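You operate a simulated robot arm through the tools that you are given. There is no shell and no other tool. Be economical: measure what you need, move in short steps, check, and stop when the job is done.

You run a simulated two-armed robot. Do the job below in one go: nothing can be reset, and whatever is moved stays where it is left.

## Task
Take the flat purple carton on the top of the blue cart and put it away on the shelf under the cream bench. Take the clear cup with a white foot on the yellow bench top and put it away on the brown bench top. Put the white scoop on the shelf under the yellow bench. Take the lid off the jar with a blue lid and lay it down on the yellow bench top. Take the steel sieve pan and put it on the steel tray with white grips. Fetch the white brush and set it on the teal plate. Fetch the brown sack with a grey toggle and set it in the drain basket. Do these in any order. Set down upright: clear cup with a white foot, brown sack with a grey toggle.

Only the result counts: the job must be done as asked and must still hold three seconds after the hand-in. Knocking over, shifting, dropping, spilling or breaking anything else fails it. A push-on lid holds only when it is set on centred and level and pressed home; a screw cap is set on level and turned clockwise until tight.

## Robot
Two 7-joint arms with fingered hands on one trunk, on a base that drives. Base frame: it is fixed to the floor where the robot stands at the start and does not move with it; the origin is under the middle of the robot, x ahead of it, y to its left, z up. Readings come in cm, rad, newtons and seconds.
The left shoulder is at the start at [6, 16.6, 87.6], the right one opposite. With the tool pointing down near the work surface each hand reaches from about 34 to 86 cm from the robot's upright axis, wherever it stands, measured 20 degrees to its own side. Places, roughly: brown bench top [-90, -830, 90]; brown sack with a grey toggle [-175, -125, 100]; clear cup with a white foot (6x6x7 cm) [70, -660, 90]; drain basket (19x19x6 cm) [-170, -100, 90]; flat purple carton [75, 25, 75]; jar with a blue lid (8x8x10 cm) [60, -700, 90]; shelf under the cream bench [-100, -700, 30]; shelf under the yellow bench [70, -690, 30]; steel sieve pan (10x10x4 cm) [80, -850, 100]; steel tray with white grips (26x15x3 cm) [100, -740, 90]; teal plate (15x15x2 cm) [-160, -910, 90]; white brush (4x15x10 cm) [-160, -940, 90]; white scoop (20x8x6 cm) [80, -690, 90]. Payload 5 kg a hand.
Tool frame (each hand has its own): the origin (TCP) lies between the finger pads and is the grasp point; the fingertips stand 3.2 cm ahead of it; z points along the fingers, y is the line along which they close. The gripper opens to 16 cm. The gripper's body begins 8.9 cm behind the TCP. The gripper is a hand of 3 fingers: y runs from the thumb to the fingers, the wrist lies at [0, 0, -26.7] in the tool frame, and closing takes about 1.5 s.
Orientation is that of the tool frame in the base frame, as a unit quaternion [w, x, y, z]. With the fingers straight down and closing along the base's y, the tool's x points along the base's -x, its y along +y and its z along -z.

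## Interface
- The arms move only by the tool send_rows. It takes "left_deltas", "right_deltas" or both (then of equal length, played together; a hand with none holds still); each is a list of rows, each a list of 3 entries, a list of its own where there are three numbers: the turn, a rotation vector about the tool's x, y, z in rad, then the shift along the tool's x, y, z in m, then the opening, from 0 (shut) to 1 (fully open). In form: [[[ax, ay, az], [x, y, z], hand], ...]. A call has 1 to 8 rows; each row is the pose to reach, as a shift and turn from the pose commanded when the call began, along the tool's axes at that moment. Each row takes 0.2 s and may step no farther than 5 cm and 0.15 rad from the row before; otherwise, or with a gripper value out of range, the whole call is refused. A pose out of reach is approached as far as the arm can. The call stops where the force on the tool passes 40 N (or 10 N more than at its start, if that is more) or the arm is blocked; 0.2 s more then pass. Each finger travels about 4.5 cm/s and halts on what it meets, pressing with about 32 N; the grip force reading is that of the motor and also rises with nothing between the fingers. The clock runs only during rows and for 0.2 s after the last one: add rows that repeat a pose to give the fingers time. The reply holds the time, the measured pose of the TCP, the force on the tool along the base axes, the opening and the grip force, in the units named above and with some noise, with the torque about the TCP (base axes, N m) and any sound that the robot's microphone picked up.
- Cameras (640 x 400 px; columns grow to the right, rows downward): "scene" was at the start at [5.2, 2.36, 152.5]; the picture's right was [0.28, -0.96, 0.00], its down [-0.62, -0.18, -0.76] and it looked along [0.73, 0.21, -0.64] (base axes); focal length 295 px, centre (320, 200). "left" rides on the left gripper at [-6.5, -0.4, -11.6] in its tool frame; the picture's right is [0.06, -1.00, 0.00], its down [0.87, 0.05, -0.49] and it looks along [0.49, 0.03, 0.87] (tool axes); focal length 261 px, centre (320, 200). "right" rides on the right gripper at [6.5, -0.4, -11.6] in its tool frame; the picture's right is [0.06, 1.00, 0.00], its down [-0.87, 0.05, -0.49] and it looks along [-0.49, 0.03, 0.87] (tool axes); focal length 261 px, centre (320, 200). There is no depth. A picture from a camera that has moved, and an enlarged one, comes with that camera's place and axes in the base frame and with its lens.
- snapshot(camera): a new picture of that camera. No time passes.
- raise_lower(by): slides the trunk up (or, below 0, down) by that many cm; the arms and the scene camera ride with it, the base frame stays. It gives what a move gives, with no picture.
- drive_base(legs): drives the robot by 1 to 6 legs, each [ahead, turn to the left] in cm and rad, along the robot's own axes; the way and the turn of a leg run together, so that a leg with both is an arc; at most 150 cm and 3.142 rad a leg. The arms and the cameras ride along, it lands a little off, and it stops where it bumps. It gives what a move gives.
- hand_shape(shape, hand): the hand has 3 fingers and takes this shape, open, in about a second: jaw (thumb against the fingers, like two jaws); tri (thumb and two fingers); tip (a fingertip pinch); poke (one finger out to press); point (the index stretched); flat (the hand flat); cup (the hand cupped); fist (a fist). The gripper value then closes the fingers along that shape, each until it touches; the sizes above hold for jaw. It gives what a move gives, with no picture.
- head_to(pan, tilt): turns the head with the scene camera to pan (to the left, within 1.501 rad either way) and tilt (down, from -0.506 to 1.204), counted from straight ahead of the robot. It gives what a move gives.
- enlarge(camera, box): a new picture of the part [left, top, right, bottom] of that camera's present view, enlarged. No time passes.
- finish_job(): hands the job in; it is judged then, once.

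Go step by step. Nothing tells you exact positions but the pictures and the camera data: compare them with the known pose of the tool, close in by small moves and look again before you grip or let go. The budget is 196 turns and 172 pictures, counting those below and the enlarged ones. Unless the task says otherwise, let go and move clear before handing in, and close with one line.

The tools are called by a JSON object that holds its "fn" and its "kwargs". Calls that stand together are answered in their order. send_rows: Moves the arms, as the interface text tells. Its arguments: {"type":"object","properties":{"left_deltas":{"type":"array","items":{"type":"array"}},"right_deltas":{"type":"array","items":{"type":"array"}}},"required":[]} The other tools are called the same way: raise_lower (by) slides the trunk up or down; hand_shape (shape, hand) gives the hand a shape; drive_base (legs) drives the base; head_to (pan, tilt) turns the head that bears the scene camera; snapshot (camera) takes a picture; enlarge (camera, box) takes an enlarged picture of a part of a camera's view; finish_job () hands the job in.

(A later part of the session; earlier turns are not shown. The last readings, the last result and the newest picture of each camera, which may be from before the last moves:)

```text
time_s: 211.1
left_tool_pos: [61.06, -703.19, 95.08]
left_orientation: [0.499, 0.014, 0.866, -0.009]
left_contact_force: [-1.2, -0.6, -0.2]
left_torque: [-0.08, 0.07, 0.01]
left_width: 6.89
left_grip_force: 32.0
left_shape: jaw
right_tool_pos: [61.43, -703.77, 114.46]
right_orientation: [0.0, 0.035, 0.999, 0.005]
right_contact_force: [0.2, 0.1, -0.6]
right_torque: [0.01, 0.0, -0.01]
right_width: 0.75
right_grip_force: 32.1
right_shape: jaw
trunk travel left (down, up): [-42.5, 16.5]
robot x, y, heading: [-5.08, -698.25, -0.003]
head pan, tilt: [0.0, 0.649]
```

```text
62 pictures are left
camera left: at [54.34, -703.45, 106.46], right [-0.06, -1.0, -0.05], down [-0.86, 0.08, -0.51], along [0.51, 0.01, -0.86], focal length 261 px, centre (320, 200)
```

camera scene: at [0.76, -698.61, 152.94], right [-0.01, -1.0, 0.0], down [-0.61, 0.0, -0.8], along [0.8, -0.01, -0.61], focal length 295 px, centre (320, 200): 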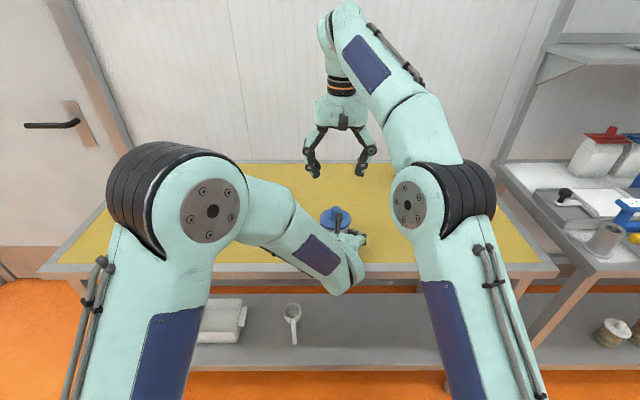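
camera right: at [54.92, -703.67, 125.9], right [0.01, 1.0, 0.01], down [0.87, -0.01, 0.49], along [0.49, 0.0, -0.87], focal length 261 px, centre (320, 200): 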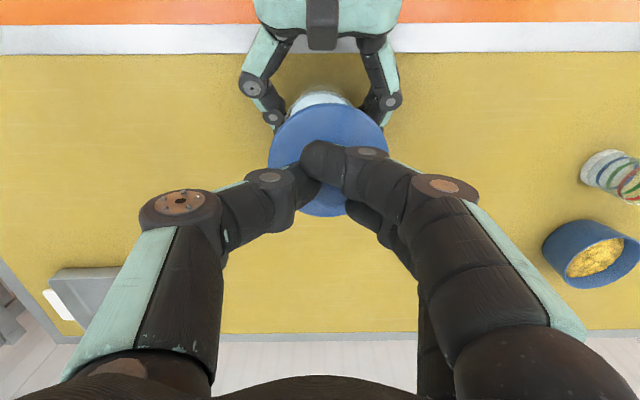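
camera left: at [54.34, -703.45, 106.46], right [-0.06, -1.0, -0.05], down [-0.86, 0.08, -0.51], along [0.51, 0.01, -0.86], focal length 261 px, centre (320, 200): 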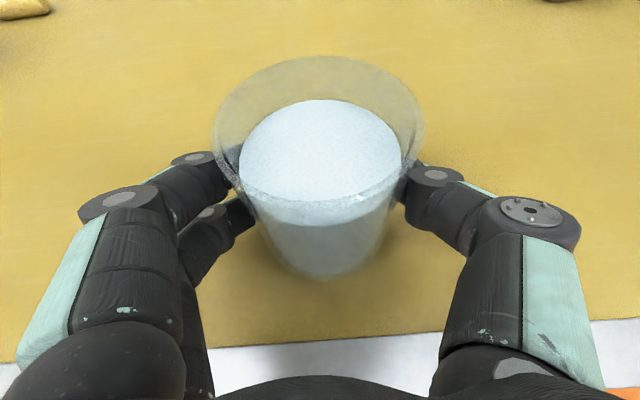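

The lid is off. I'll carry it right to the free area at about [70, -725] and lower it.

{"fn": "send_rows", "kwargs": {"right_deltas": [[[0, 0, 0], [-0.021, -0.041, 0], 0.05], [[0, 0, 0], [-0.042, -0.081, 0], 0.05], [[0, 0, 0], [-0.062, -0.122, 0], 0.05], [[0, 0, 0], [-0.083, -0.162, 0], 0.05], [[0, 0, 0], [-0.104, -0.203, 0], 0.05]]}}

{"fn": "send_rows", "kwargs": {"right_deltas": [[[0, 0, 0], [0, 0, 0.045], 0.05], [[0, 0, 0], [0, 0, 0.09], 0.05], [[0, 0, 0], [0, 0, 0.12], 0.05]]}}

{"fn": "enlarge", "kwargs": {"camera": "scene", "box": [290, 140, 450, 260]}}

```text
time_s: 212.3
left_tool_pos: [61.26, -703.36, 94.97]
left_orientation: [0.5, 0.013, 0.866, -0.007]
left_contact_force: [1.0, -0.6, -0.2]
left_torque: [-0.02, 0.08, 0.04]
left_width: 6.88
left_grip_force: 31.7
left_shape: jaw
right_tool_pos: [66.02, -718.95, 115.32]
right_orientation: [-0.008, 0.038, 0.999, 0.005]
right_contact_force: [0.7, 0.7, -0.8]
right_torque: [-0.09, 0.03, 0.02]
right_width: 0.71
right_grip_force: 31.6
right_shape: jaw
right hand out of reach, approached as far as the arm can: row 3, 4, 5
trunk travel left (down, up): [-42.5, 16.5]
robot x, y, heading: [-4.74, -698.8, -0.003]
head pan, tilt: [0.0, 0.649]
```

```text
time_s: 213.1
left_tool_pos: [61.11, -703.22, 95.01]
left_orientation: [0.5, 0.013, 0.866, -0.007]
left_contact_force: [2.0, 0.4, 0.3]
left_torque: [0.0, 0.04, 0.02]
left_width: 6.88
left_grip_force: 31.7
left_shape: jaw
right_tool_pos: [65.92, -718.25, 103.48]
right_orientation: [0.0, 0.035, 0.999, 0.005]
right_contact_force: [0.3, 0.1, 0.4]
right_torque: [-0.01, 0.0, -0.01]
right_width: 0.73
right_grip_force: 32.2
right_shape: jaw
trunk travel left (down, up): [-42.5, 16.5]
robot x, y, heading: [-5.2, -698.29, -0.012]
head pan, tilt: [0.0, 0.649]
```

```text
3.33 times, centred on (370, 200) of scene
camera zoom: at [0.71, -698.7, 152.94], right [-0.01, -1.0, 0.0], down [-0.6, 0.0, -0.8], along [0.8, 0.0, -0.6], focal length 984 px, centre (153, 200)
```

zoom: 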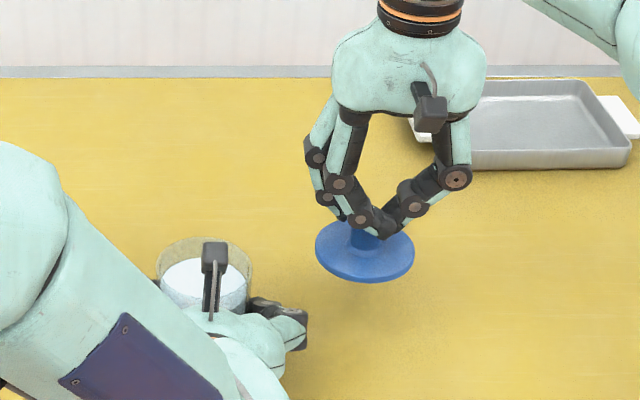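

The lid hangs level enough. I'll lower it until it touches.

{"fn": "send_rows", "kwargs": {"right_deltas": [[[0, 0, 0], [0, 0, 0.02], 0.05], [[0, 0, 0], [0, 0, 0.035], 0.05], [[0, 0, 0], [0, 0, 0.045], 0.05]]}}

{"fn": "enlarge", "kwargs": {"camera": "scene", "box": [290, 140, 450, 260]}}

```text
time_s: 213.9
left_tool_pos: [60.98, -703.16, 94.93]
left_orientation: [0.5, 0.014, 0.866, -0.008]
left_contact_force: [0.8, 0.7, 0.0]
left_torque: [-0.04, 0.07, -0.01]
left_width: 6.87
left_grip_force: 31.7
left_shape: jaw
right_tool_pos: [66.05, -718.38, 98.97]
right_orientation: [0.0, 0.035, 0.999, 0.004]
right_contact_force: [0.3, 0.3, -0.2]
right_torque: [-0.03, 0.02, 0.02]
right_width: 0.69
right_grip_force: 32.0
right_shape: jaw
trunk travel left (down, up): [-42.5, 16.5]
robot x, y, heading: [-5.09, -698.69, -0.009]
head pan, tilt: [0.0, 0.649]
```

```text
3.33 times, centred on (370, 200) of scene
camera zoom: at [0.7, -698.69, 152.94], right [-0.01, -1.0, 0.0], down [-0.6, 0.0, -0.8], along [0.8, -0.01, -0.6], focal length 984 px, centre (153, 200)
```

zoom: 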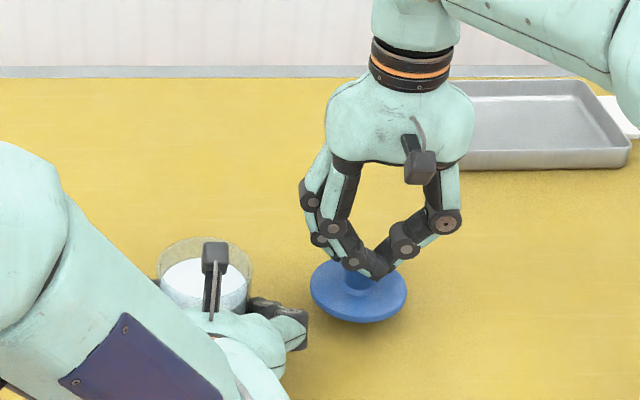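

{"fn": "send_rows", "kwargs": {"right_deltas": [[[0, 0, 0], [0, 0, 0.004], 0.05], [[0, 0, 0], [0, 0, 0.008], 0.05], [[0, 0, 0], [0, 0, 0.012], 0.05]]}}

{"fn": "send_rows", "kwargs": {"right_deltas": [[[0, 0, 0], [0, 0, 0.003], 0.05], [[0, 0, 0], [0, 0, 0.006], 0.05], [[0, 0, 0], [0, 0, 0.009], 0.05]]}}

{"fn": "enlarge", "kwargs": {"camera": "scene", "box": [290, 140, 450, 260]}}

```text
time_s: 214.7
left_tool_pos: [61.09, -703.1, 95.0]
left_orientation: [0.5, 0.014, 0.866, -0.008]
left_contact_force: [0.5, 1.1, 0.5]
left_torque: [-0.01, 0.0, 0.01]
left_width: 6.9
left_grip_force: 32.4
left_shape: jaw
right_tool_pos: [65.86, -718.09, 97.77]
right_orientation: [0.0, 0.035, 0.999, 0.006]
right_contact_force: [0.3, -0.4, 0.2]
right_torque: [-0.02, -0.01, -0.05]
right_width: 0.71
right_grip_force: 31.6
right_shape: jaw
trunk travel left (down, up): [-42.5, 16.5]
robot x, y, heading: [-5.14, -698.82, -0.002]
head pan, tilt: [0.0, 0.649]
```

```text
time_s: 215.5
left_tool_pos: [60.89, -703.21, 95.02]
left_orientation: [0.5, 0.013, 0.866, -0.008]
left_contact_force: [-0.3, -0.7, -0.5]
left_torque: [-0.01, 0.06, -0.03]
left_width: 6.89
left_grip_force: 32.1
left_shape: jaw
right_tool_pos: [65.94, -718.26, 96.94]
right_orientation: [0.001, 0.036, 0.999, 0.006]
right_contact_force: [-0.4, -1.4, 11.5]
right_torque: [0.14, -0.09, -0.03]
right_width: 0.75
right_grip_force: 31.9
right_shape: jaw
trunk travel left (down, up): [-42.5, 16.5]
robot x, y, heading: [-4.81, -698.68, -0.009]
head pan, tilt: [0.0, 0.649]
```

```text
3.33 times, centred on (370, 200) of scene
camera zoom: at [0.63, -698.69, 152.96], right [-0.01, -1.0, 0.0], down [-0.6, 0.0, -0.8], along [0.8, -0.01, -0.6], focal length 984 px, centre (153, 200)
```

zoom: 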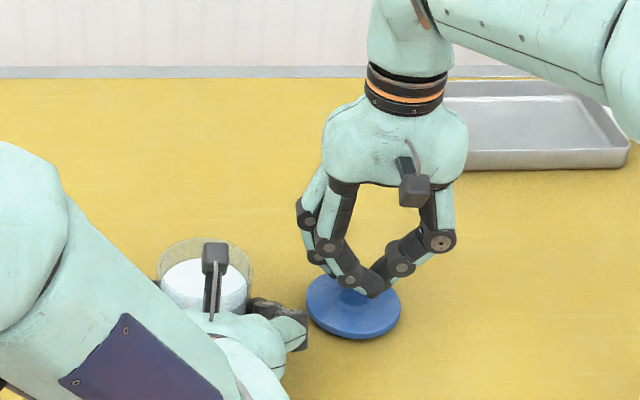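

Touching the bench. Release the lid and rise; then free the jar with the left hand and back it out.

{"fn": "send_rows", "kwargs": {"right_deltas": [[[0, 0, 0], [0, 0, 0], 0.15], [[0, 0, 0], [0, 0, 0], 0.3], [[0, 0, 0], [0, 0, 0], 0.4], [[0, 0, 0], [0, 0, 0], 0.4], [[0, 0, 0], [0, 0, -0.03], 0.4], [[0, 0, 0], [0, 0, -0.07], 0.4], [[0, 0, 0], [0, 0, -0.11], 0.4], [[0, 0, 0], [0, 0, -0.15], 0.4]]}}

{"fn": "send_rows", "kwargs": {"left_deltas": [[[0, 0, 0], [0, 0, 0], 0.5], [[0, 0, 0], [0, 0, 0], 0.65], [[0, 0, 0], [0, 0, 0], 0.7], [[0, 0, 0], [0, 0, 0], 0.7], [[0, 0, 0], [0, 0, -0.04], 0.7], [[0, 0, 0], [0, 0, -0.08], 0.7], [[0, 0, 0], [0, 0, -0.12], 0.7]]}}

{"fn": "snapshot", "kwargs": {"camera": "left"}}

{"fn": "snapshot", "kwargs": {"camera": "scene"}}

```text
time_s: 217.3
left_tool_pos: [61.02, -703.16, 94.95]
left_orientation: [0.5, 0.014, 0.866, -0.008]
left_contact_force: [-0.9, 0.2, 0.3]
left_torque: [-0.01, 0.03, 0.01]
left_width: 6.86
left_grip_force: 32.0
left_shape: jaw
right_tool_pos: [65.96, -718.2, 111.94]
right_orientation: [-0.001, 0.036, 0.999, 0.005]
right_contact_force: [0.2, 0.3, 0.9]
right_torque: [0.02, -0.02, -0.02]
right_width: 6.34
right_grip_force: 0.1
right_shape: jaw
trunk travel left (down, up): [-42.5, 16.5]
robot x, y, heading: [-5.13, -698.9, -0.006]
head pan, tilt: [0.0, 0.649]
```

```text
time_s: 218.9
left_tool_pos: [50.35, -702.96, 101.13]
left_orientation: [0.5, 0.014, 0.866, -0.009]
left_contact_force: [0.7, 0.0, -0.2]
left_torque: [0.02, 0.01, 0.02]
left_width: 11.15
left_grip_force: 0.1
left_shape: jaw
right_tool_pos: [65.84, -718.37, 112.02]
right_orientation: [0.0, 0.035, 0.999, 0.005]
right_contact_force: [-0.3, -0.3, 0.0]
right_torque: [-0.01, 0.0, 0.01]
right_width: 6.36
right_grip_force: 0.0
right_shape: jaw
trunk travel left (down, up): [-42.5, 16.5]
robot x, y, heading: [-4.99, -698.6, -0.01]
head pan, tilt: [0.0, 0.649]
```

```text
58 pictures are left
camera left: at [43.63, -703.3, 112.53], right [-0.06, -1.0, -0.05], down [-0.86, 0.08, -0.51], along [0.51, 0.01, -0.86], focal length 261 px, centre (320, 200)
```

left: 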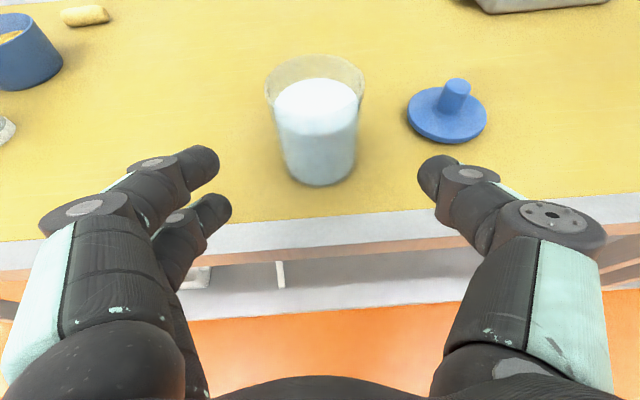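

```text
57 pictures are left
camera scene: at [0.61, -698.68, 152.94], right [-0.01, -1.0, 0.0], down [-0.6, 0.0, -0.8], along [0.8, -0.01, -0.6], focal length 295 px, centre (320, 200)
```

scene: 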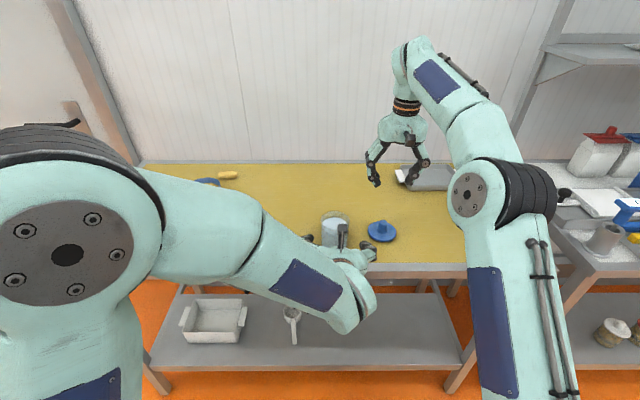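

The lid lies on the bench and the jar stands. Now the left hand goes up and over to the cup.

{"fn": "send_rows", "kwargs": {"left_deltas": [[[0, 0, 0], [-0.035, 0, -0.02], 0.8], [[0, 0, 0], [-0.07, 0, -0.04], 0.8], [[0, 0, 0], [-0.104, 0, -0.06], 0.8], [[0, 0, 0], [-0.106, 0.043, -0.056], 0.8], [[0, 0, 0], [-0.109, 0.086, -0.052], 0.8], [[0, 0, 0], [-0.111, 0.13, -0.048], 0.8], [[0, 0, 0], [-0.113, 0.173, -0.044], 0.8], [[0, 0, 0], [-0.116, 0.216, -0.04], 0.8]]}}

{"fn": "send_rows", "kwargs": {"left_deltas": [[[0, 0.05, 0], [-0.0023, 0.043, 0.004], 0.8], [[0, 0.1, 0], [-0.0046, 0.086, 0.008], 0.8], [[0, 0.15, 0], [-0.007, 0.13, 0.012], 0.8], [[0, 0.2, 0], [-0.009, 0.173, 0.016], 0.8], [[0, 0.26, 0], [-0.0115, 0.216, 0.02], 0.8]]}}

{"fn": "snapshot", "kwargs": {"camera": "left"}}

{"fn": "enlarge", "kwargs": {"camera": "scene", "box": [140, 150, 340, 280]}}

```text
time_s: 220.7
left_tool_pos: [53.27, -681.14, 112.55]
left_orientation: [0.5, 0.013, 0.866, -0.008]
left_contact_force: [0.1, 0.9, 0.2]
left_torque: [0.0, 0.0, 0.0]
left_width: 12.76
left_grip_force: 0.1
left_shape: jaw
right_tool_pos: [65.9, -718.3, 112.09]
right_orientation: [0.0, 0.036, 0.999, 0.004]
right_contact_force: [0.1, -0.3, 0.0]
right_torque: [-0.03, 0.0, 0.02]
right_width: 6.36
right_grip_force: 0.1
right_shape: jaw
trunk travel left (down, up): [-42.5, 16.5]
robot x, y, heading: [-5.04, -698.72, -0.005]
head pan, tilt: [0.0, 0.649]
```

```text
time_s: 222.1
left_tool_pos: [56.01, -657.31, 112.08]
left_orientation: [0.378, -0.006, 0.926, 0.005]
left_contact_force: [0.0, 0.2, 0.3]
left_torque: [-0.01, 0.0, -0.01]
left_width: 12.79
left_grip_force: 0.1
left_shape: jaw
right_tool_pos: [65.94, -718.26, 111.94]
right_orientation: [-0.001, 0.035, 0.999, 0.006]
right_contact_force: [0.2, -0.6, -0.1]
right_torque: [0.02, 0.0, 0.01]
right_width: 6.37
right_grip_force: 0.2
right_shape: jaw
trunk travel left (down, up): [-42.5, 16.5]
robot x, y, heading: [-4.66, -698.73, -0.005]
head pan, tilt: [0.0, 0.649]
stopped in row 5 (left hand): the arm was blocked; the commanded pose is now the measured one
```

```text
56 pictures are left
camera left: at [52.61, -657.94, 125.09], right [-0.03, -1.0, -0.05], down [-0.97, 0.04, -0.26], along [0.26, 0.04, -0.97], focal length 261 px, centre (320, 200)
```

left: 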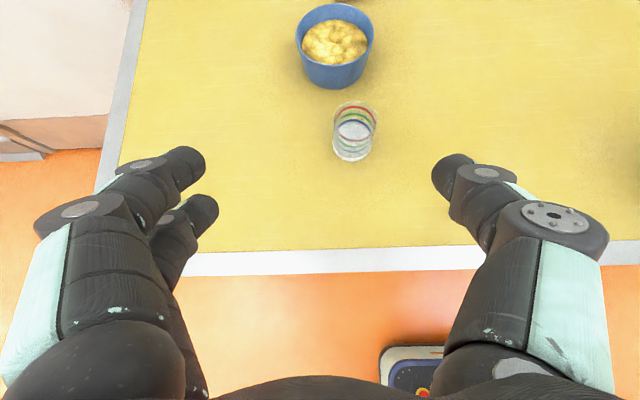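

```text
3.08 times, centred on (240, 215) of scene
camera zoom: at [0.71, -698.69, 152.94], right [-0.01, -1.0, 0.0], down [-0.6, 0.0, -0.8], along [0.8, 0.0, -0.6], focal length 909 px, centre (566, 154)
```

zoom: 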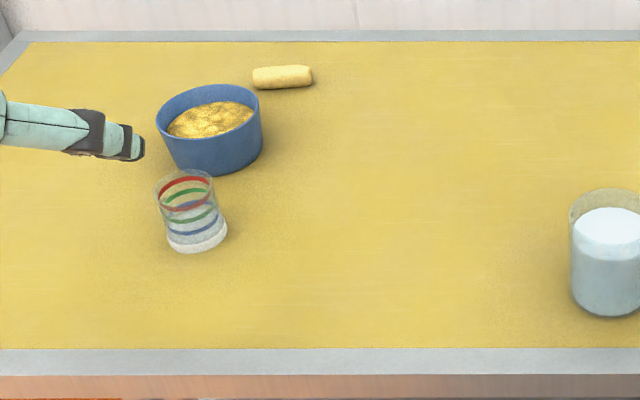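

Both views agree: the cup is at [69.4, -661.2]. Approach to three-quarters and check.

{"fn": "send_rows", "kwargs": {"left_deltas": [[[0, 0, 0], [0.005, -0.02, 0.032], 0.75], [[0, 0, 0], [0.01, -0.0417, 0.064], 0.7], [[0, 0, 0], [0.017, -0.0417, 0.11], 0.65], [[0, 0, 0], [0.024, -0.0417, 0.15], 0.65]]}}

{"fn": "snapshot", "kwargs": {"camera": "left"}}

```text
time_s: 223.2
left_tool_pos: [48.63, -634.61, 89.88]
left_orientation: [0.277, -0.218, 0.931, 0.098]
left_contact_force: [-35.5, 0.8, 5.1]
left_torque: [-0.12, 0.68, -0.85]
left_width: 8.38
left_grip_force: 0.1
left_shape: jaw
left hand out of reach, approached as far as the arm can: row 1
right_tool_pos: [65.78, -717.81, 112.07]
right_orientation: [0.001, 0.031, 1.0, 0.003]
right_contact_force: [0.2, 0.3, -0.7]
right_torque: [-0.07, 0.05, 0.04]
right_width: 6.36
right_grip_force: 0.0
right_shape: jaw
trunk travel left (down, up): [-42.5, 16.5]
robot x, y, heading: [-5.08, -698.6, 0.003]
head pan, tilt: [0.0, 0.649]
stopped in row 4 (left hand): the force on the tool passed its limit at 61 N (the readings are from after the stop); the commanded pose is now the measured one
```

```text
54 pictures are left
camera left: at [48.14, -636.17, 103.16], right [0.41, -0.91, -0.1], down [-0.91, -0.41, -0.07], along [0.03, 0.12, -0.99], focal length 261 px, centre (320, 200)
```

left: 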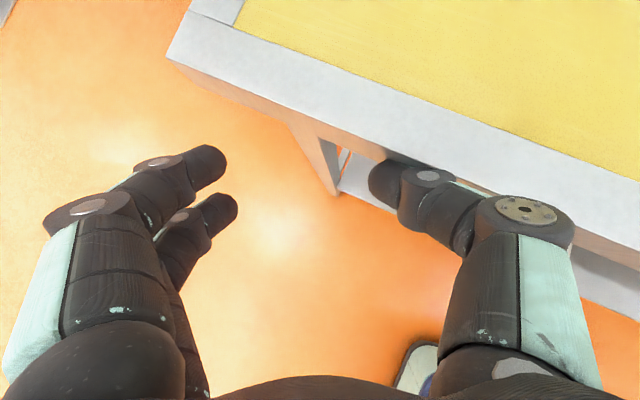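

The arm ran out of reach and strayed against the bench front. I'll back it off, then reposition the base so the cup is directly in front.

{"fn": "send_rows", "kwargs": {"left_deltas": [[[0, 0, 0], [0.03, 0.018, -0.019], 0.7], [[0, 0, 0], [0.06, 0.037, -0.038], 0.7]]}}

{"fn": "drive_base", "kwargs": {"legs": [[-26, 0]]}}

{"fn": "head_to", "kwargs": {"pan": 0.25, "tilt": 0.65}}

{"fn": "snapshot", "kwargs": {"camera": "scene"}}

```text
time_s: 223.8
left_tool_pos: [41.47, -634.92, 90.22]
left_orientation: [0.282, -0.214, 0.931, 0.095]
left_contact_force: [0.5, 0.8, 0.3]
left_torque: [-0.06, -0.02, -0.02]
left_width: 11.16
left_grip_force: 0.0
left_shape: jaw
right_tool_pos: [66.02, -717.79, 112.06]
right_orientation: [0.001, 0.032, 0.999, 0.004]
right_contact_force: [-0.2, -0.2, -0.4]
right_torque: [0.01, -0.01, 0.01]
right_width: 6.36
right_grip_force: 0.0
right_shape: jaw
trunk travel left (down, up): [-42.5, 16.5]
robot x, y, heading: [-4.94, -698.75, 0.004]
head pan, tilt: [0.0, 0.649]
```

```text
time_s: 225.6
left_tool_pos: [15.36, -634.91, 90.14]
left_orientation: [0.281, -0.216, 0.93, 0.095]
left_contact_force: [-0.6, 0.0, 0.8]
left_torque: [0.0, -0.03, 0.0]
left_width: 11.18
left_grip_force: 0.1
left_shape: jaw
right_tool_pos: [40.04, -718.02, 112.17]
right_orientation: [0.001, 0.032, 0.999, 0.005]
right_contact_force: [-0.6, 0.2, 0.3]
right_torque: [0.01, -0.03, -0.02]
right_width: 6.37
right_grip_force: 0.1
right_shape: jaw
trunk travel left (down, up): [-42.5, 16.5]
robot x, y, heading: [-30.92, -698.77, 0.005]
head pan, tilt: [0.0, 0.649]
```

```text
time_s: 226.4
left_tool_pos: [15.45, -634.99, 90.16]
left_orientation: [0.281, -0.216, 0.93, 0.095]
left_contact_force: [-0.2, 0.4, 0.4]
left_torque: [0.02, 0.03, 0.01]
left_width: 11.15
left_grip_force: 0.1
left_shape: jaw
right_tool_pos: [40.04, -717.93, 112.13]
right_orientation: [0.001, 0.033, 0.999, 0.005]
right_contact_force: [-0.1, -0.2, 0.3]
right_torque: [0.01, 0.04, -0.02]
right_width: 6.4
right_grip_force: 0.0
right_shape: jaw
trunk travel left (down, up): [-42.5, 16.5]
robot x, y, heading: [-30.91, -698.91, 0.003]
head pan, tilt: [0.25, 0.649]
```

```text
53 pictures are left
camera scene: at [-25.56, -696.52, 152.94], right [0.25, -0.97, 0.0], down [-0.59, -0.15, -0.8], along [0.77, 0.2, -0.6], focal length 295 px, centre (320, 200)
```

scene: 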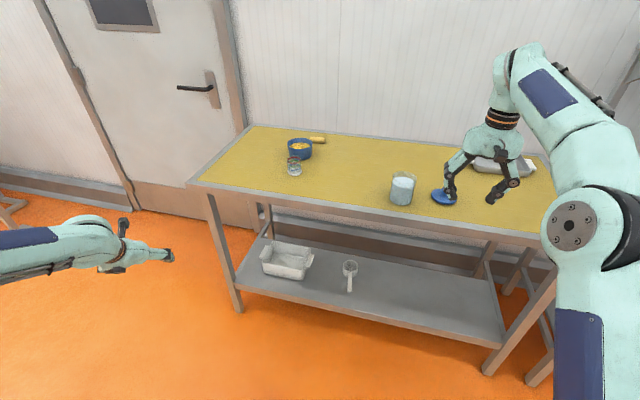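

Everything on the bench is intact. I'll bring the left arm back to a normal pose, then shift the base to y≈-674.

{"fn": "send_rows", "kwargs": {"left_deltas": [[[0.043, -0.024, 0.041], [-0.0023, -0.0353, -0.0253], 0.7], [[0.086, -0.049, 0.083], [-0.0045, -0.0705, -0.0505], 0.7], [[0.129, -0.073, 0.124], [-0.0068, -0.1058, -0.0758], 0.7], [[0.173, -0.098, 0.165], [-0.009, -0.141, -0.101], 0.7], [[0.216, -0.122, 0.206], [-0.0113, -0.1763, -0.1263], 0.7], [[0.259, -0.146, 0.248], [-0.0135, -0.2115, -0.1515], 0.7], [[0.302, -0.171, 0.289], [-0.016, -0.247, -0.177], 0.7], [[0.345, -0.195, 0.33], [-0.018, -0.282, -0.202], 0.7]]}}

{"fn": "send_rows", "kwargs": {"left_deltas": [[[0, 0, 0], [-0.018, -0.038, -0.01], 0.7], [[0, 0, 0], [-0.037, -0.077, -0.02], 0.7], [[0, 0, 0], [-0.055, -0.115, -0.03], 0.7]]}}

{"fn": "drive_base", "kwargs": {"legs": [[0, 0.75], [37, 0], [0, -0.75]]}}

{"fn": "snapshot", "kwargs": {"camera": "left"}}

```text
time_s: 228.2
left_tool_pos: [19.76, -665.34, 106.2]
left_orientation: [0.381, 0.001, 0.924, -0.001]
left_contact_force: [0.3, 0.5, -0.1]
left_torque: [0.04, 0.01, 0.0]
left_width: 11.16
left_grip_force: 0.0
left_shape: jaw
right_tool_pos: [40.12, -717.95, 111.97]
right_orientation: [0.001, 0.032, 0.999, 0.006]
right_contact_force: [0.2, -0.6, -0.2]
right_torque: [0.01, -0.01, -0.02]
right_width: 6.34
right_grip_force: 0.0
right_shape: jaw
trunk travel left (down, up): [-42.5, 16.5]
robot x, y, heading: [-31.18, -698.94, 0.002]
head pan, tilt: [0.25, 0.649]
```

```text
time_s: 229.0
left_tool_pos: [21.76, -676.88, 112.36]
left_orientation: [0.382, -0.001, 0.924, 0.0]
left_contact_force: [-0.2, 0.0, -0.1]
left_torque: [0.07, 0.03, 0.03]
left_width: 11.16
left_grip_force: 0.1
left_shape: jaw
right_tool_pos: [40.17, -718.07, 111.97]
right_orientation: [0.0, 0.032, 0.999, 0.005]
right_contact_force: [-0.2, -0.5, -0.1]
right_torque: [-0.01, 0.02, 0.0]
right_width: 6.39
right_grip_force: 0.0
right_shape: jaw
trunk travel left (down, up): [-42.5, 16.5]
robot x, y, heading: [-30.72, -698.62, 0.003]
head pan, tilt: [0.25, 0.649]
```

```text
time_s: 235.5
left_tool_pos: [48.37, -650.39, 112.34]
left_orientation: [0.382, -0.005, 0.924, 0.002]
left_contact_force: [-0.1, 0.3, 0.3]
left_torque: [0.0, 0.02, 0.02]
left_width: 11.18
left_grip_force: 0.1
left_shape: jaw
right_tool_pos: [67.32, -691.3, 112.03]
right_orientation: [0.0, 0.026, 1.0, 0.006]
right_contact_force: [0.2, 0.1, 0.4]
right_torque: [-0.01, -0.01, -0.04]
right_width: 6.37
right_grip_force: 0.1
right_shape: jaw
trunk travel left (down, up): [-42.5, 16.5]
robot x, y, heading: [-3.84, -672.98, 0.018]
head pan, tilt: [0.25, 0.649]
```

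```text
52 pictures are left
camera left: at [44.89, -650.89, 125.09], right [-0.03, -1.0, -0.04], down [-0.96, 0.04, -0.27], along [0.27, 0.03, -0.96], focal length 261 px, centre (320, 200)
```

left: 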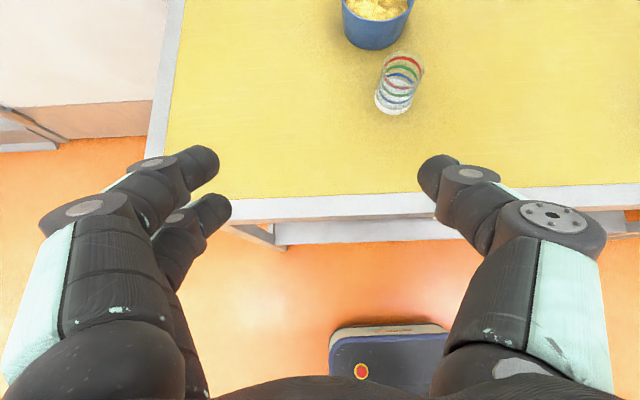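

The cup is well in reach now. Approach in two stages.

{"fn": "send_rows", "kwargs": {"left_deltas": [[[0, 0, 0], [-0.003, -0.028, 0.035], 0.7], [[0, 0, 0], [-0.006, -0.056, 0.07], 0.7], [[0, 0, 0], [-0.009, -0.084, 0.105], 0.7], [[0, 0, 0], [-0.012, -0.11, 0.14], 0.65], [[0, 0, 0], [-0.014, -0.11, 0.185], 0.65]]}}

{"fn": "snapshot", "kwargs": {"camera": "left"}}

```text
time_s: 236.7
left_tool_pos: [62.72, -661.01, 99.79]
left_orientation: [0.382, -0.006, 0.924, 0.003]
left_contact_force: [-0.2, -0.4, -0.7]
left_torque: [0.01, 0.0, 0.04]
left_width: 10.45
left_grip_force: 0.1
left_shape: jaw
right_tool_pos: [67.39, -691.23, 111.98]
right_orientation: [-0.001, 0.026, 1.0, 0.004]
right_contact_force: [-0.1, -0.4, -0.3]
right_torque: [0.0, 0.02, 0.01]
right_width: 6.36
right_grip_force: 0.0
right_shape: jaw
trunk travel left (down, up): [-42.5, 16.5]
robot x, y, heading: [-3.85, -672.5, 0.014]
head pan, tilt: [0.25, 0.649]
```

```text
51 pictures are left
camera left: at [59.2, -661.6, 112.72], right [-0.03, -1.0, -0.04], down [-0.96, 0.04, -0.27], along [0.27, 0.03, -0.96], focal length 261 px, centre (320, 200)
```

left: 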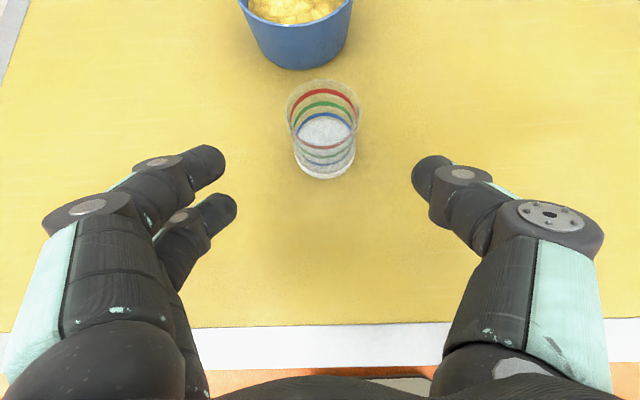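

{"fn": "send_rows", "kwargs": {"left_deltas": [[[0, 0, 0], [-0.003, -0.004, 0.04], 0.65], [[0, 0, 0], [-0.0065, -0.004, 0.077], 0.65]]}}

{"fn": "snapshot", "kwargs": {"camera": "left"}}

```text
time_s: 237.3
left_tool_pos: [68.55, -661.39, 94.96]
left_orientation: [0.383, -0.005, 0.924, 0.002]
left_contact_force: [-0.9, -0.5, -0.2]
left_torque: [0.06, 0.02, -0.02]
left_width: 10.47
left_grip_force: 0.1
left_shape: jaw
right_tool_pos: [67.39, -691.2, 112.1]
right_orientation: [0.0, 0.027, 1.0, 0.005]
right_contact_force: [0.3, 0.0, 0.4]
right_torque: [0.01, 0.03, 0.01]
right_width: 6.37
right_grip_force: 0.1
right_shape: jaw
trunk travel left (down, up): [-42.5, 16.5]
robot x, y, heading: [-3.93, -673.13, 0.011]
head pan, tilt: [0.25, 0.649]
```

```text
50 pictures are left
camera left: at [65.04, -661.95, 107.8], right [-0.03, -1.0, -0.04], down [-0.96, 0.04, -0.27], along [0.27, 0.03, -0.96], focal length 261 px, centre (320, 200)
```

left: 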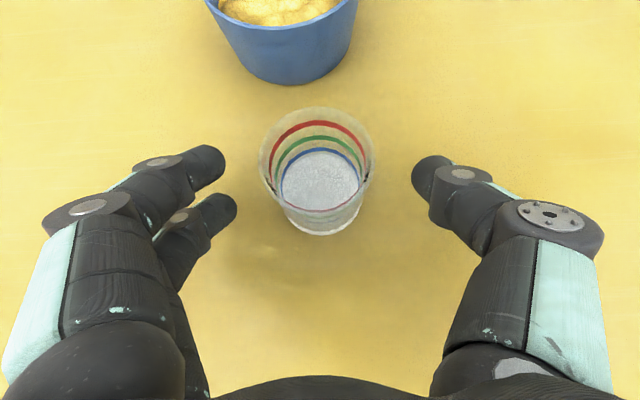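

{"fn": "send_rows", "kwargs": {"left_deltas": [[[0, 0, 0], [0, 0, 0], 0.5], [[0, 0, 0], [0, 0, 0], 0.35], [[0, 0, 0], [0, 0, 0], 0.22], [[0, 0, 0], [0, 0, 0], 0.22], [[0, 0, 0], [0, 0, 0], 0.22], [[0, 0, 0], [0, 0, 0], 0.22]]}}

{"fn": "send_rows", "kwargs": {"left_deltas": [[[0, 0, 0], [-0.01, 0, -0.01], 0.22], [[0, 0, 0], [-0.04, 0, -0.04], 0.22], [[0, 0, 0], [-0.07, 0, -0.07], 0.22], [[0, 0, 0], [-0.1, 0, -0.1], 0.22], [[0, 0, 0], [-0.13, 0, -0.13], 0.22]]}}

{"fn": "snapshot", "kwargs": {"camera": "left"}}

```text
time_s: 238.7
left_tool_pos: [68.35, -661.37, 95.03]
left_orientation: [0.381, -0.006, 0.924, 0.002]
left_contact_force: [-0.8, 0.2, -0.1]
left_torque: [0.0, 0.02, -0.03]
left_width: 4.53
left_grip_force: 32.2
left_shape: jaw
right_tool_pos: [67.2, -691.31, 112.04]
right_orientation: [0.001, 0.027, 1.0, 0.004]
right_contact_force: [-0.1, 0.2, -0.1]
right_torque: [0.02, -0.02, -0.02]
right_width: 6.39
right_grip_force: 0.1
right_shape: jaw
trunk travel left (down, up): [-42.5, 16.5]
robot x, y, heading: [-4.34, -672.62, 0.021]
head pan, tilt: [0.25, 0.649]
```

```text
time_s: 239.9
left_tool_pos: [68.46, -661.7, 113.53]
left_orientation: [0.381, -0.004, 0.925, 0.002]
left_contact_force: [-0.2, 1.0, -0.8]
left_torque: [0.03, 0.0, -0.02]
left_width: 4.54
left_grip_force: 31.9
left_shape: jaw
right_tool_pos: [67.37, -691.28, 112.03]
right_orientation: [0.001, 0.026, 1.0, 0.005]
right_contact_force: [-0.6, -0.4, 0.3]
right_torque: [0.01, 0.0, -0.01]
right_width: 6.38
right_grip_force: 0.1
right_shape: jaw
trunk travel left (down, up): [-42.5, 16.5]
robot x, y, heading: [-3.92, -672.9, 0.018]
head pan, tilt: [0.25, 0.649]
```

```text
49 pictures are left
camera left: at [64.94, -662.17, 126.4], right [-0.03, -1.0, -0.04], down [-0.96, 0.04, -0.27], along [0.27, 0.03, -0.96], focal length 261 px, centre (320, 200)
```

left: 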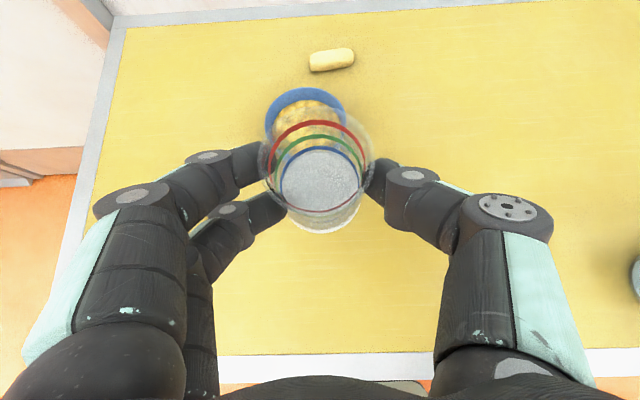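

Cup held upright. I'll tuck both hands, back off and drive down the aisle to the brown bench.

{"fn": "send_rows", "kwargs": {"left_deltas": [[[0, 0, 0], [0.028, 0, -0.028], 0.22], [[0, 0, 0], [0.056, 0, -0.056], 0.22], [[0, 0, 0], [0.084, 0, -0.084], 0.22], [[0, 0, 0], [0.11, 0, -0.11], 0.22]], "right_deltas": [[[0, 0, 0], [0.04, 0, -0.02], 0.8], [[0, 0, 0], [0.08, 0, -0.04], 0.8], [[0, 0, 0], [0.12, 0, -0.06], 0.8], [[0, 0, 0], [0.15, 0, -0.08], 0.8]]}}

{"fn": "drive_base", "kwargs": {"legs": [[-20, 0], [0, -1.45], [120, 0], [0, -0.4]]}}

{"fn": "head_to", "kwargs": {"pan": -0.5, "tilt": 0.5}}

{"fn": "snapshot", "kwargs": {"camera": "scene"}}

```text
time_s: 240.9
left_tool_pos: [52.76, -661.68, 113.53]
left_orientation: [0.383, -0.005, 0.924, 0.002]
left_contact_force: [-0.5, -0.1, -0.2]
left_torque: [-0.02, -0.01, -0.03]
left_width: 4.53
left_grip_force: 32.4
left_shape: jaw
right_tool_pos: [52.43, -690.48, 120.2]
right_orientation: [0.003, 0.025, 1.0, 0.005]
right_contact_force: [-1.2, 0.2, -1.0]
right_torque: [-0.03, -0.05, -0.01]
right_width: 12.76
right_grip_force: 0.1
right_shape: jaw
trunk travel left (down, up): [-42.5, 16.5]
robot x, y, heading: [-4.41, -672.93, 0.017]
head pan, tilt: [0.25, 0.649]
```

```text
time_s: 253.0
left_tool_pos: [-14.85, -848.51, 113.55]
left_orientation: [0.229, 0.74, 0.554, -0.306]
left_contact_force: [0.7, 0.6, -0.4]
left_torque: [0.0, 0.0, 0.01]
left_width: 4.53
left_grip_force: 31.7
left_shape: jaw
right_tool_pos: [-42.15, -839.69, 120.13]
right_orientation: [0.005, 0.819, 0.574, 0.003]
right_contact_force: [0.1, 0.8, 0.0]
right_torque: [-0.03, -0.05, -0.02]
right_width: 12.77
right_grip_force: 0.1
right_shape: jaw
trunk travel left (down, up): [-42.5, 16.5]
robot x, y, heading: [-8.75, -790.75, -1.849]
head pan, tilt: [0.25, 0.649]
```

```text
time_s: 254.1
left_tool_pos: [-14.72, -848.44, 113.47]
left_orientation: [0.229, 0.739, 0.554, -0.306]
left_contact_force: [0.5, -0.3, -0.4]
left_torque: [-0.01, 0.01, 0.01]
left_width: 4.5
left_grip_force: 32.3
left_shape: jaw
right_tool_pos: [-42.05, -839.82, 120.2]
right_orientation: [0.004, 0.819, 0.574, 0.002]
right_contact_force: [-0.2, -0.4, -0.2]
right_torque: [0.01, -0.03, 0.01]
right_width: 12.76
right_grip_force: 0.1
right_shape: jaw
trunk travel left (down, up): [-42.5, 16.5]
robot x, y, heading: [-8.57, -790.79, -1.854]
head pan, tilt: [-0.499, 0.499]
```

```text
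48 pictures are left
camera scene: at [-14.27, -794.36, 154.27], right [-0.71, 0.7, 0.0], down [0.34, 0.34, -0.88], along [-0.62, -0.62, -0.48], focal length 295 px, centre (320, 200)
```

scene: 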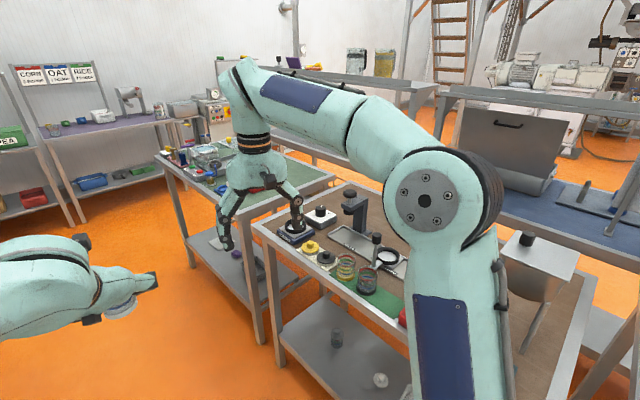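

The brown bench is ahead-right. I'll zoom to find free space on it.

{"fn": "enlarge", "kwargs": {"camera": "scene", "box": [230, 160, 430, 330]}}

{"fn": "snapshot", "kwargs": {"camera": "right"}}

```text
2.35 times, centred on (330, 245) of scene
camera zoom: at [-14.27, -794.36, 154.27], right [-0.71, 0.7, 0.0], down [0.34, 0.34, -0.88], along [-0.62, -0.62, -0.48], focal length 695 px, centre (296, 94)
```

zoom: 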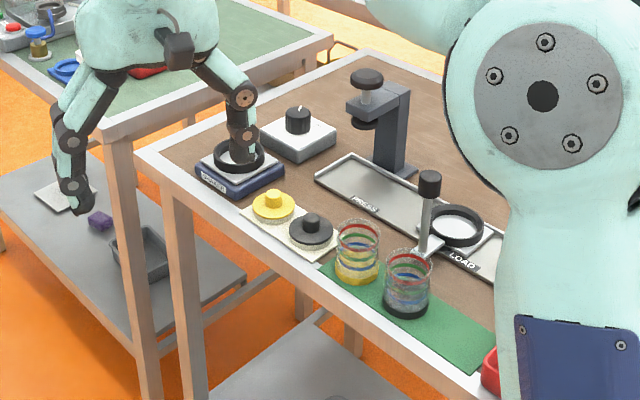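

```text
46 pictures are left
camera right: at [-40.42, -833.4, 131.54], right [0.96, -0.28, 0.01], down [-0.25, -0.83, 0.49], along [-0.13, -0.48, -0.87], focal length 261 px, centre (320, 200)
```

right: 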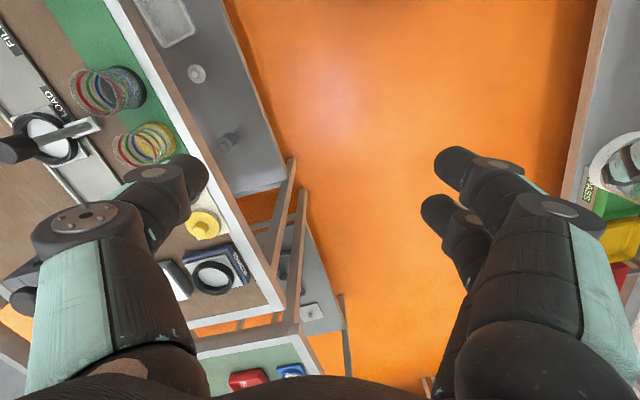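

I'll face the brown bench squarely; the near part (y≈-795) may be free.

{"fn": "drive_base", "kwargs": {"legs": [[0, -1.29]]}}

{"fn": "head_to", "kwargs": {"pan": 0.0, "tilt": 0.6}}

{"fn": "snapshot", "kwargs": {"camera": "scene"}}

```text
time_s: 257.8
left_tool_pos: [-65.84, -800.66, 113.46]
left_orientation: [-0.001, 0.924, -0.003, -0.382]
left_contact_force: [-0.2, 0.2, -0.4]
left_torque: [-0.01, 0.01, 0.03]
left_width: 4.45
left_grip_force: 31.7
left_shape: jaw
right_tool_pos: [-64.95, -771.85, 120.12]
right_orientation: [0.005, 0.999, -0.036, -0.001]
right_contact_force: [0.3, 0.4, -0.5]
right_torque: [0.0, 0.03, -0.01]
right_width: 12.77
right_grip_force: 0.0
right_shape: jaw
trunk travel left (down, up): [-42.5, 16.5]
robot x, y, heading: [-8.43, -790.81, 3.14]
head pan, tilt: [-0.499, 0.499]
```

```text
time_s: 258.7
left_tool_pos: [-65.86, -800.8, 113.39]
left_orientation: [-0.002, 0.924, -0.004, -0.381]
left_contact_force: [-0.5, 0.5, -0.7]
left_torque: [0.04, -0.03, -0.01]
left_width: 4.49
left_grip_force: 32.3
left_shape: jaw
right_tool_pos: [-65.0, -771.99, 120.13]
right_orientation: [0.005, 0.999, -0.036, -0.001]
right_contact_force: [0.7, -1.1, -0.4]
right_torque: [-0.03, -0.02, -0.02]
right_width: 12.76
right_grip_force: 0.2
right_shape: jaw
trunk travel left (down, up): [-42.5, 16.5]
robot x, y, heading: [-8.82, -790.69, 3.135]
head pan, tilt: [0.0, 0.6]
```

```text
45 pictures are left
camera scene: at [-14.56, -790.73, 153.37], right [0.0, 1.0, 0.0], down [0.56, 0.0, -0.83], along [-0.83, 0.0, -0.56], focal length 295 px, centre (320, 200)
```

scene: 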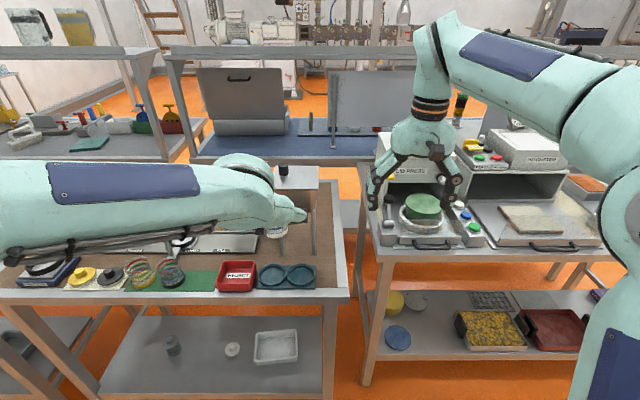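

{"fn": "enlarge", "kwargs": {"camera": "scene", "box": [150, 140, 350, 300]}}

{"fn": "snapshot", "kwargs": {"camera": "left"}}

```text
2.50 times, centred on (250, 220) of scene
camera zoom: at [-14.56, -790.73, 153.37], right [0.0, 1.0, 0.0], down [0.56, 0.0, -0.83], along [-0.83, 0.0, -0.56], focal length 738 px, centre (495, 150)
```

zoom: 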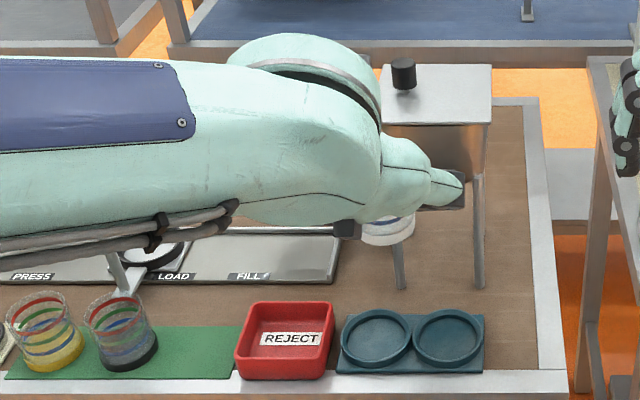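

```text
43 pictures are left
camera left: at [-62.21, -800.45, 126.33], right [0.05, 1.0, -0.04], down [0.96, -0.06, -0.27], along [-0.27, -0.03, -0.96], focal length 261 px, centre (320, 200)
```

left: 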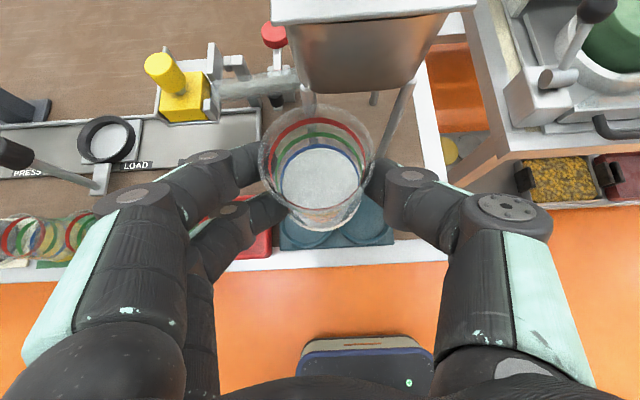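

Free brown surface lies behind the filling tray, around x -92…-116, y -828…-848. I'll raise the trunk to clear everything, shift the robot to y≈-823, and place the cup there.

{"fn": "raise_lower", "kwargs": {"by": 15}}

{"fn": "drive_base", "kwargs": {"legs": [[0, 1.165], [35, 0], [0, -1.165]]}}

{"fn": "head_to", "kwargs": {"pan": 0.2, "tilt": 0.7}}

{"fn": "snapshot", "kwargs": {"camera": "left"}}

{"fn": "snapshot", "kwargs": {"camera": "scene"}}

```text
time_s: 260.5
left_tool_pos: [-65.91, -800.71, 128.4]
left_orientation: [-0.001, 0.924, -0.004, -0.381]
left_contact_force: [-0.9, 1.4, -1.5]
left_torque: [0.04, -0.01, 0.03]
left_width: 4.47
left_grip_force: 31.9
left_shape: jaw
right_tool_pos: [-64.94, -772.01, 135.01]
right_orientation: [0.004, 0.999, -0.036, -0.001]
right_contact_force: [-0.3, -0.2, 0.2]
right_torque: [-0.03, 0.0, -0.01]
right_width: 12.77
right_grip_force: 0.1
right_shape: jaw
trunk travel left (down, up): [-57.5, 1.5]
robot x, y, heading: [-9.0, -790.63, 3.137]
head pan, tilt: [0.0, 0.6]
```

```text
time_s: 268.8
left_tool_pos: [-78.94, -833.77, 128.51]
left_orientation: [0.001, 0.924, 0.004, -0.382]
left_contact_force: [-0.8, 0.9, -0.8]
left_torque: [-0.01, -0.02, -0.01]
left_width: 4.42
left_grip_force: 32.5
left_shape: jaw
right_tool_pos: [-78.75, -804.99, 135.21]
right_orientation: [0.005, 1.0, -0.027, -0.002]
right_contact_force: [-0.7, 0.5, -1.0]
right_torque: [0.01, 0.01, 0.01]
right_width: 12.78
right_grip_force: 0.1
right_shape: jaw
trunk travel left (down, up): [-57.5, 1.5]
robot x, y, heading: [-22.09, -822.7, -3.128]
head pan, tilt: [0.0, 0.6]
```

```text
time_s: 269.5
left_tool_pos: [-79.02, -833.82, 128.45]
left_orientation: [0.002, 0.924, 0.004, -0.382]
left_contact_force: [0.3, -0.1, 0.1]
left_torque: [0.03, -0.01, 0.01]
left_width: 4.42
left_grip_force: 31.9
left_shape: jaw
right_tool_pos: [-78.57, -804.99, 135.23]
right_orientation: [0.005, 1.0, -0.027, -0.001]
right_contact_force: [0.4, 0.8, 0.2]
right_torque: [0.0, 0.0, -0.01]
right_width: 12.76
right_grip_force: 0.0
right_shape: jaw
trunk travel left (down, up): [-57.5, 1.5]
robot x, y, heading: [-22.04, -823.17, -3.121]
head pan, tilt: [0.201, 0.7]
```

```text
42 pictures are left
camera left: at [-75.39, -833.43, 141.32], right [0.04, 1.0, -0.04], down [0.96, -0.05, -0.27], along [-0.27, -0.03, -0.96], focal length 261 px, centre (320, 200)
```

left: 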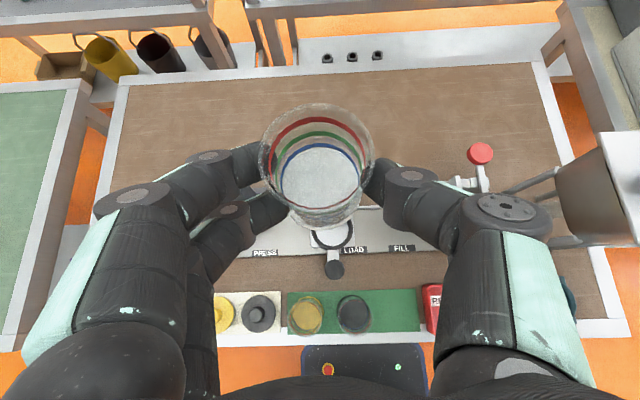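

```text
41 pictures are left
camera scene: at [-27.37, -824.57, 167.51], right [-0.21, 0.98, 0.0], down [0.63, 0.14, -0.77], along [-0.75, -0.16, -0.64], focal length 295 px, centre (320, 200)
```

scene: 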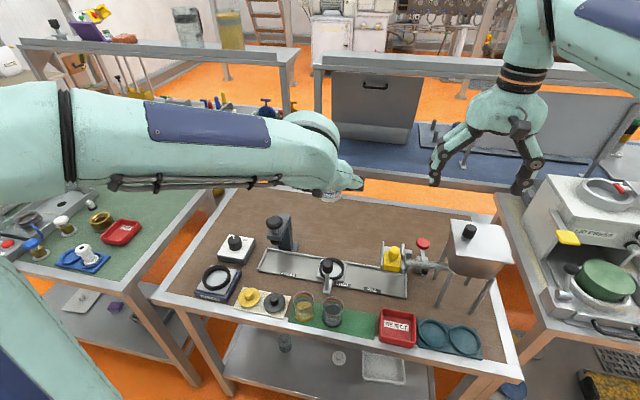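

There's a big free brown area around [-99, -836]. I'll move the cup over it, then check.

{"fn": "send_rows", "kwargs": {"left_deltas": [[[0, 0, 0], [-0.025, 0.004, 0.035], 0.22], [[0, 0, 0], [-0.05, 0.008, 0.075], 0.22], [[0, 0, 0], [-0.055, 0.012, 0.12], 0.22], [[0, 0, 0], [-0.053, 0.016, 0.17], 0.22], [[0, 0, 0], [-0.05, 0.02, 0.219], 0.22]]}}

{"fn": "send_rows", "kwargs": {"left_deltas": [[[0, 0, 0], [0.03, 0, 0.03], 0.22], [[0, 0, 0], [0.06, 0, 0.06], 0.22], [[0, 0, 0], [0.09, 0, 0.09], 0.22], [[0, 0, 0], [0.12, 0, 0.12], 0.22]]}}

{"fn": "enlarge", "kwargs": {"camera": "scene", "box": [200, 160, 440, 340]}}

{"fn": "snapshot", "kwargs": {"camera": "left"}}

```text
refused: row 4 steps farther than a row can; nothing moved
```

```text
time_s: 270.5
left_tool_pos: [-79.18, -833.92, 111.78]
left_orientation: [0.002, 0.924, 0.004, -0.382]
left_contact_force: [-0.3, 0.2, 0.7]
left_torque: [0.01, -0.02, -0.03]
left_width: 4.43
left_grip_force: 31.8
left_shape: jaw
right_tool_pos: [-78.68, -804.86, 135.16]
right_orientation: [0.005, 1.0, -0.026, -0.001]
right_contact_force: [0.6, 0.0, 0.5]
right_torque: [-0.01, -0.02, 0.02]
right_width: 12.78
right_grip_force: 0.0
right_shape: jaw
trunk travel left (down, up): [-57.5, 1.5]
robot x, y, heading: [-21.97, -822.87, -3.13]
head pan, tilt: [0.201, 0.7]
```

```text
2.22 times, centred on (320, 250) of scene
camera zoom: at [-27.43, -824.54, 167.51], right [-0.21, 0.98, 0.0], down [0.63, 0.14, -0.76], along [-0.75, -0.16, -0.64], focal length 656 px, centre (320, 89)
```

zoom: 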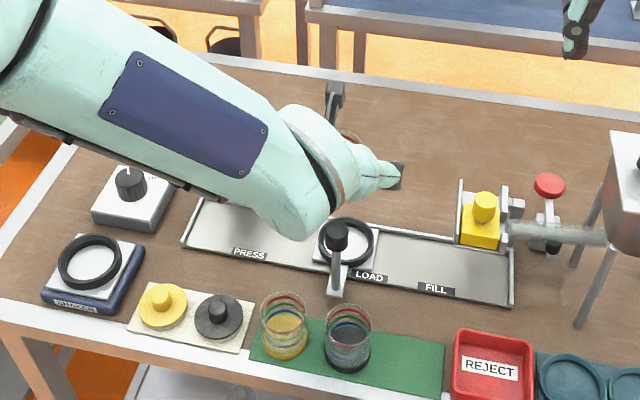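

```text
39 pictures are left
camera left: at [-75.51, -833.55, 124.53], right [0.04, 1.0, -0.04], down [0.96, -0.05, -0.26], along [-0.27, -0.03, -0.96], focal length 261 px, centre (320, 200)
```

left: 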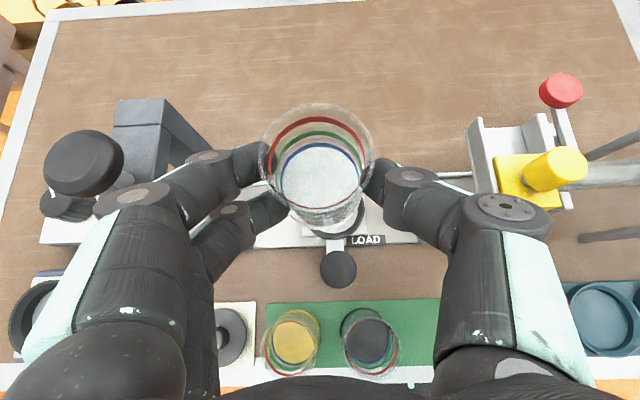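

The first move was refused but the second ran harmlessly over the tray. Now forward over the free area.

{"fn": "send_rows", "kwargs": {"left_deltas": [[[0, 0, 0], [-0.036, 0.001, 0.018], 0.22], [[0, 0, 0], [-0.068, 0.002, 0.04], 0.22], [[0, 0, 0], [-0.1, 0.003, 0.062], 0.22], [[0, 0, 0], [-0.132, 0.004, 0.084], 0.22], [[0, 0, 0], [-0.163, 0.004, 0.106], 0.22]]}}

{"fn": "snapshot", "kwargs": {"camera": "left"}}

```text
time_s: 271.7
left_tool_pos: [-98.22, -834.37, 115.37]
left_orientation: [0.001, 0.924, 0.004, -0.382]
left_contact_force: [-1.1, -0.1, 0.2]
left_torque: [-0.03, -0.01, -0.01]
left_width: 4.41
left_grip_force: 32.3
left_shape: jaw
right_tool_pos: [-78.85, -804.97, 135.03]
right_orientation: [0.004, 1.0, -0.027, 0.0]
right_contact_force: [0.3, -0.2, 0.6]
right_torque: [-0.01, -0.02, -0.01]
right_width: 12.75
right_grip_force: 0.0
right_shape: jaw
trunk travel left (down, up): [-57.5, 1.5]
robot x, y, heading: [-22.35, -822.92, -3.124]
head pan, tilt: [0.201, 0.7]
```

```text
38 pictures are left
camera left: at [-94.54, -834.03, 128.2], right [0.04, 1.0, -0.04], down [0.96, -0.05, -0.27], along [-0.27, -0.03, -0.96], focal length 261 px, centre (320, 200)
```

left: 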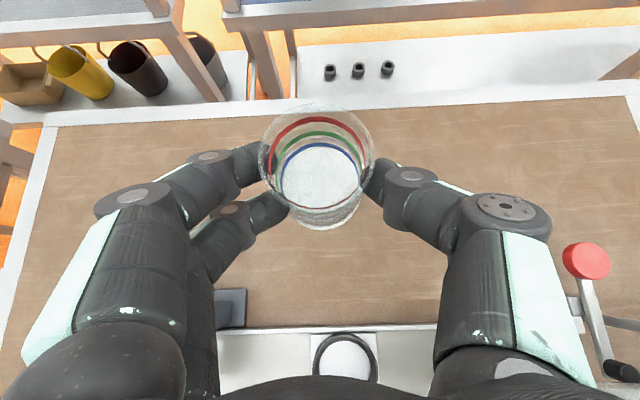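

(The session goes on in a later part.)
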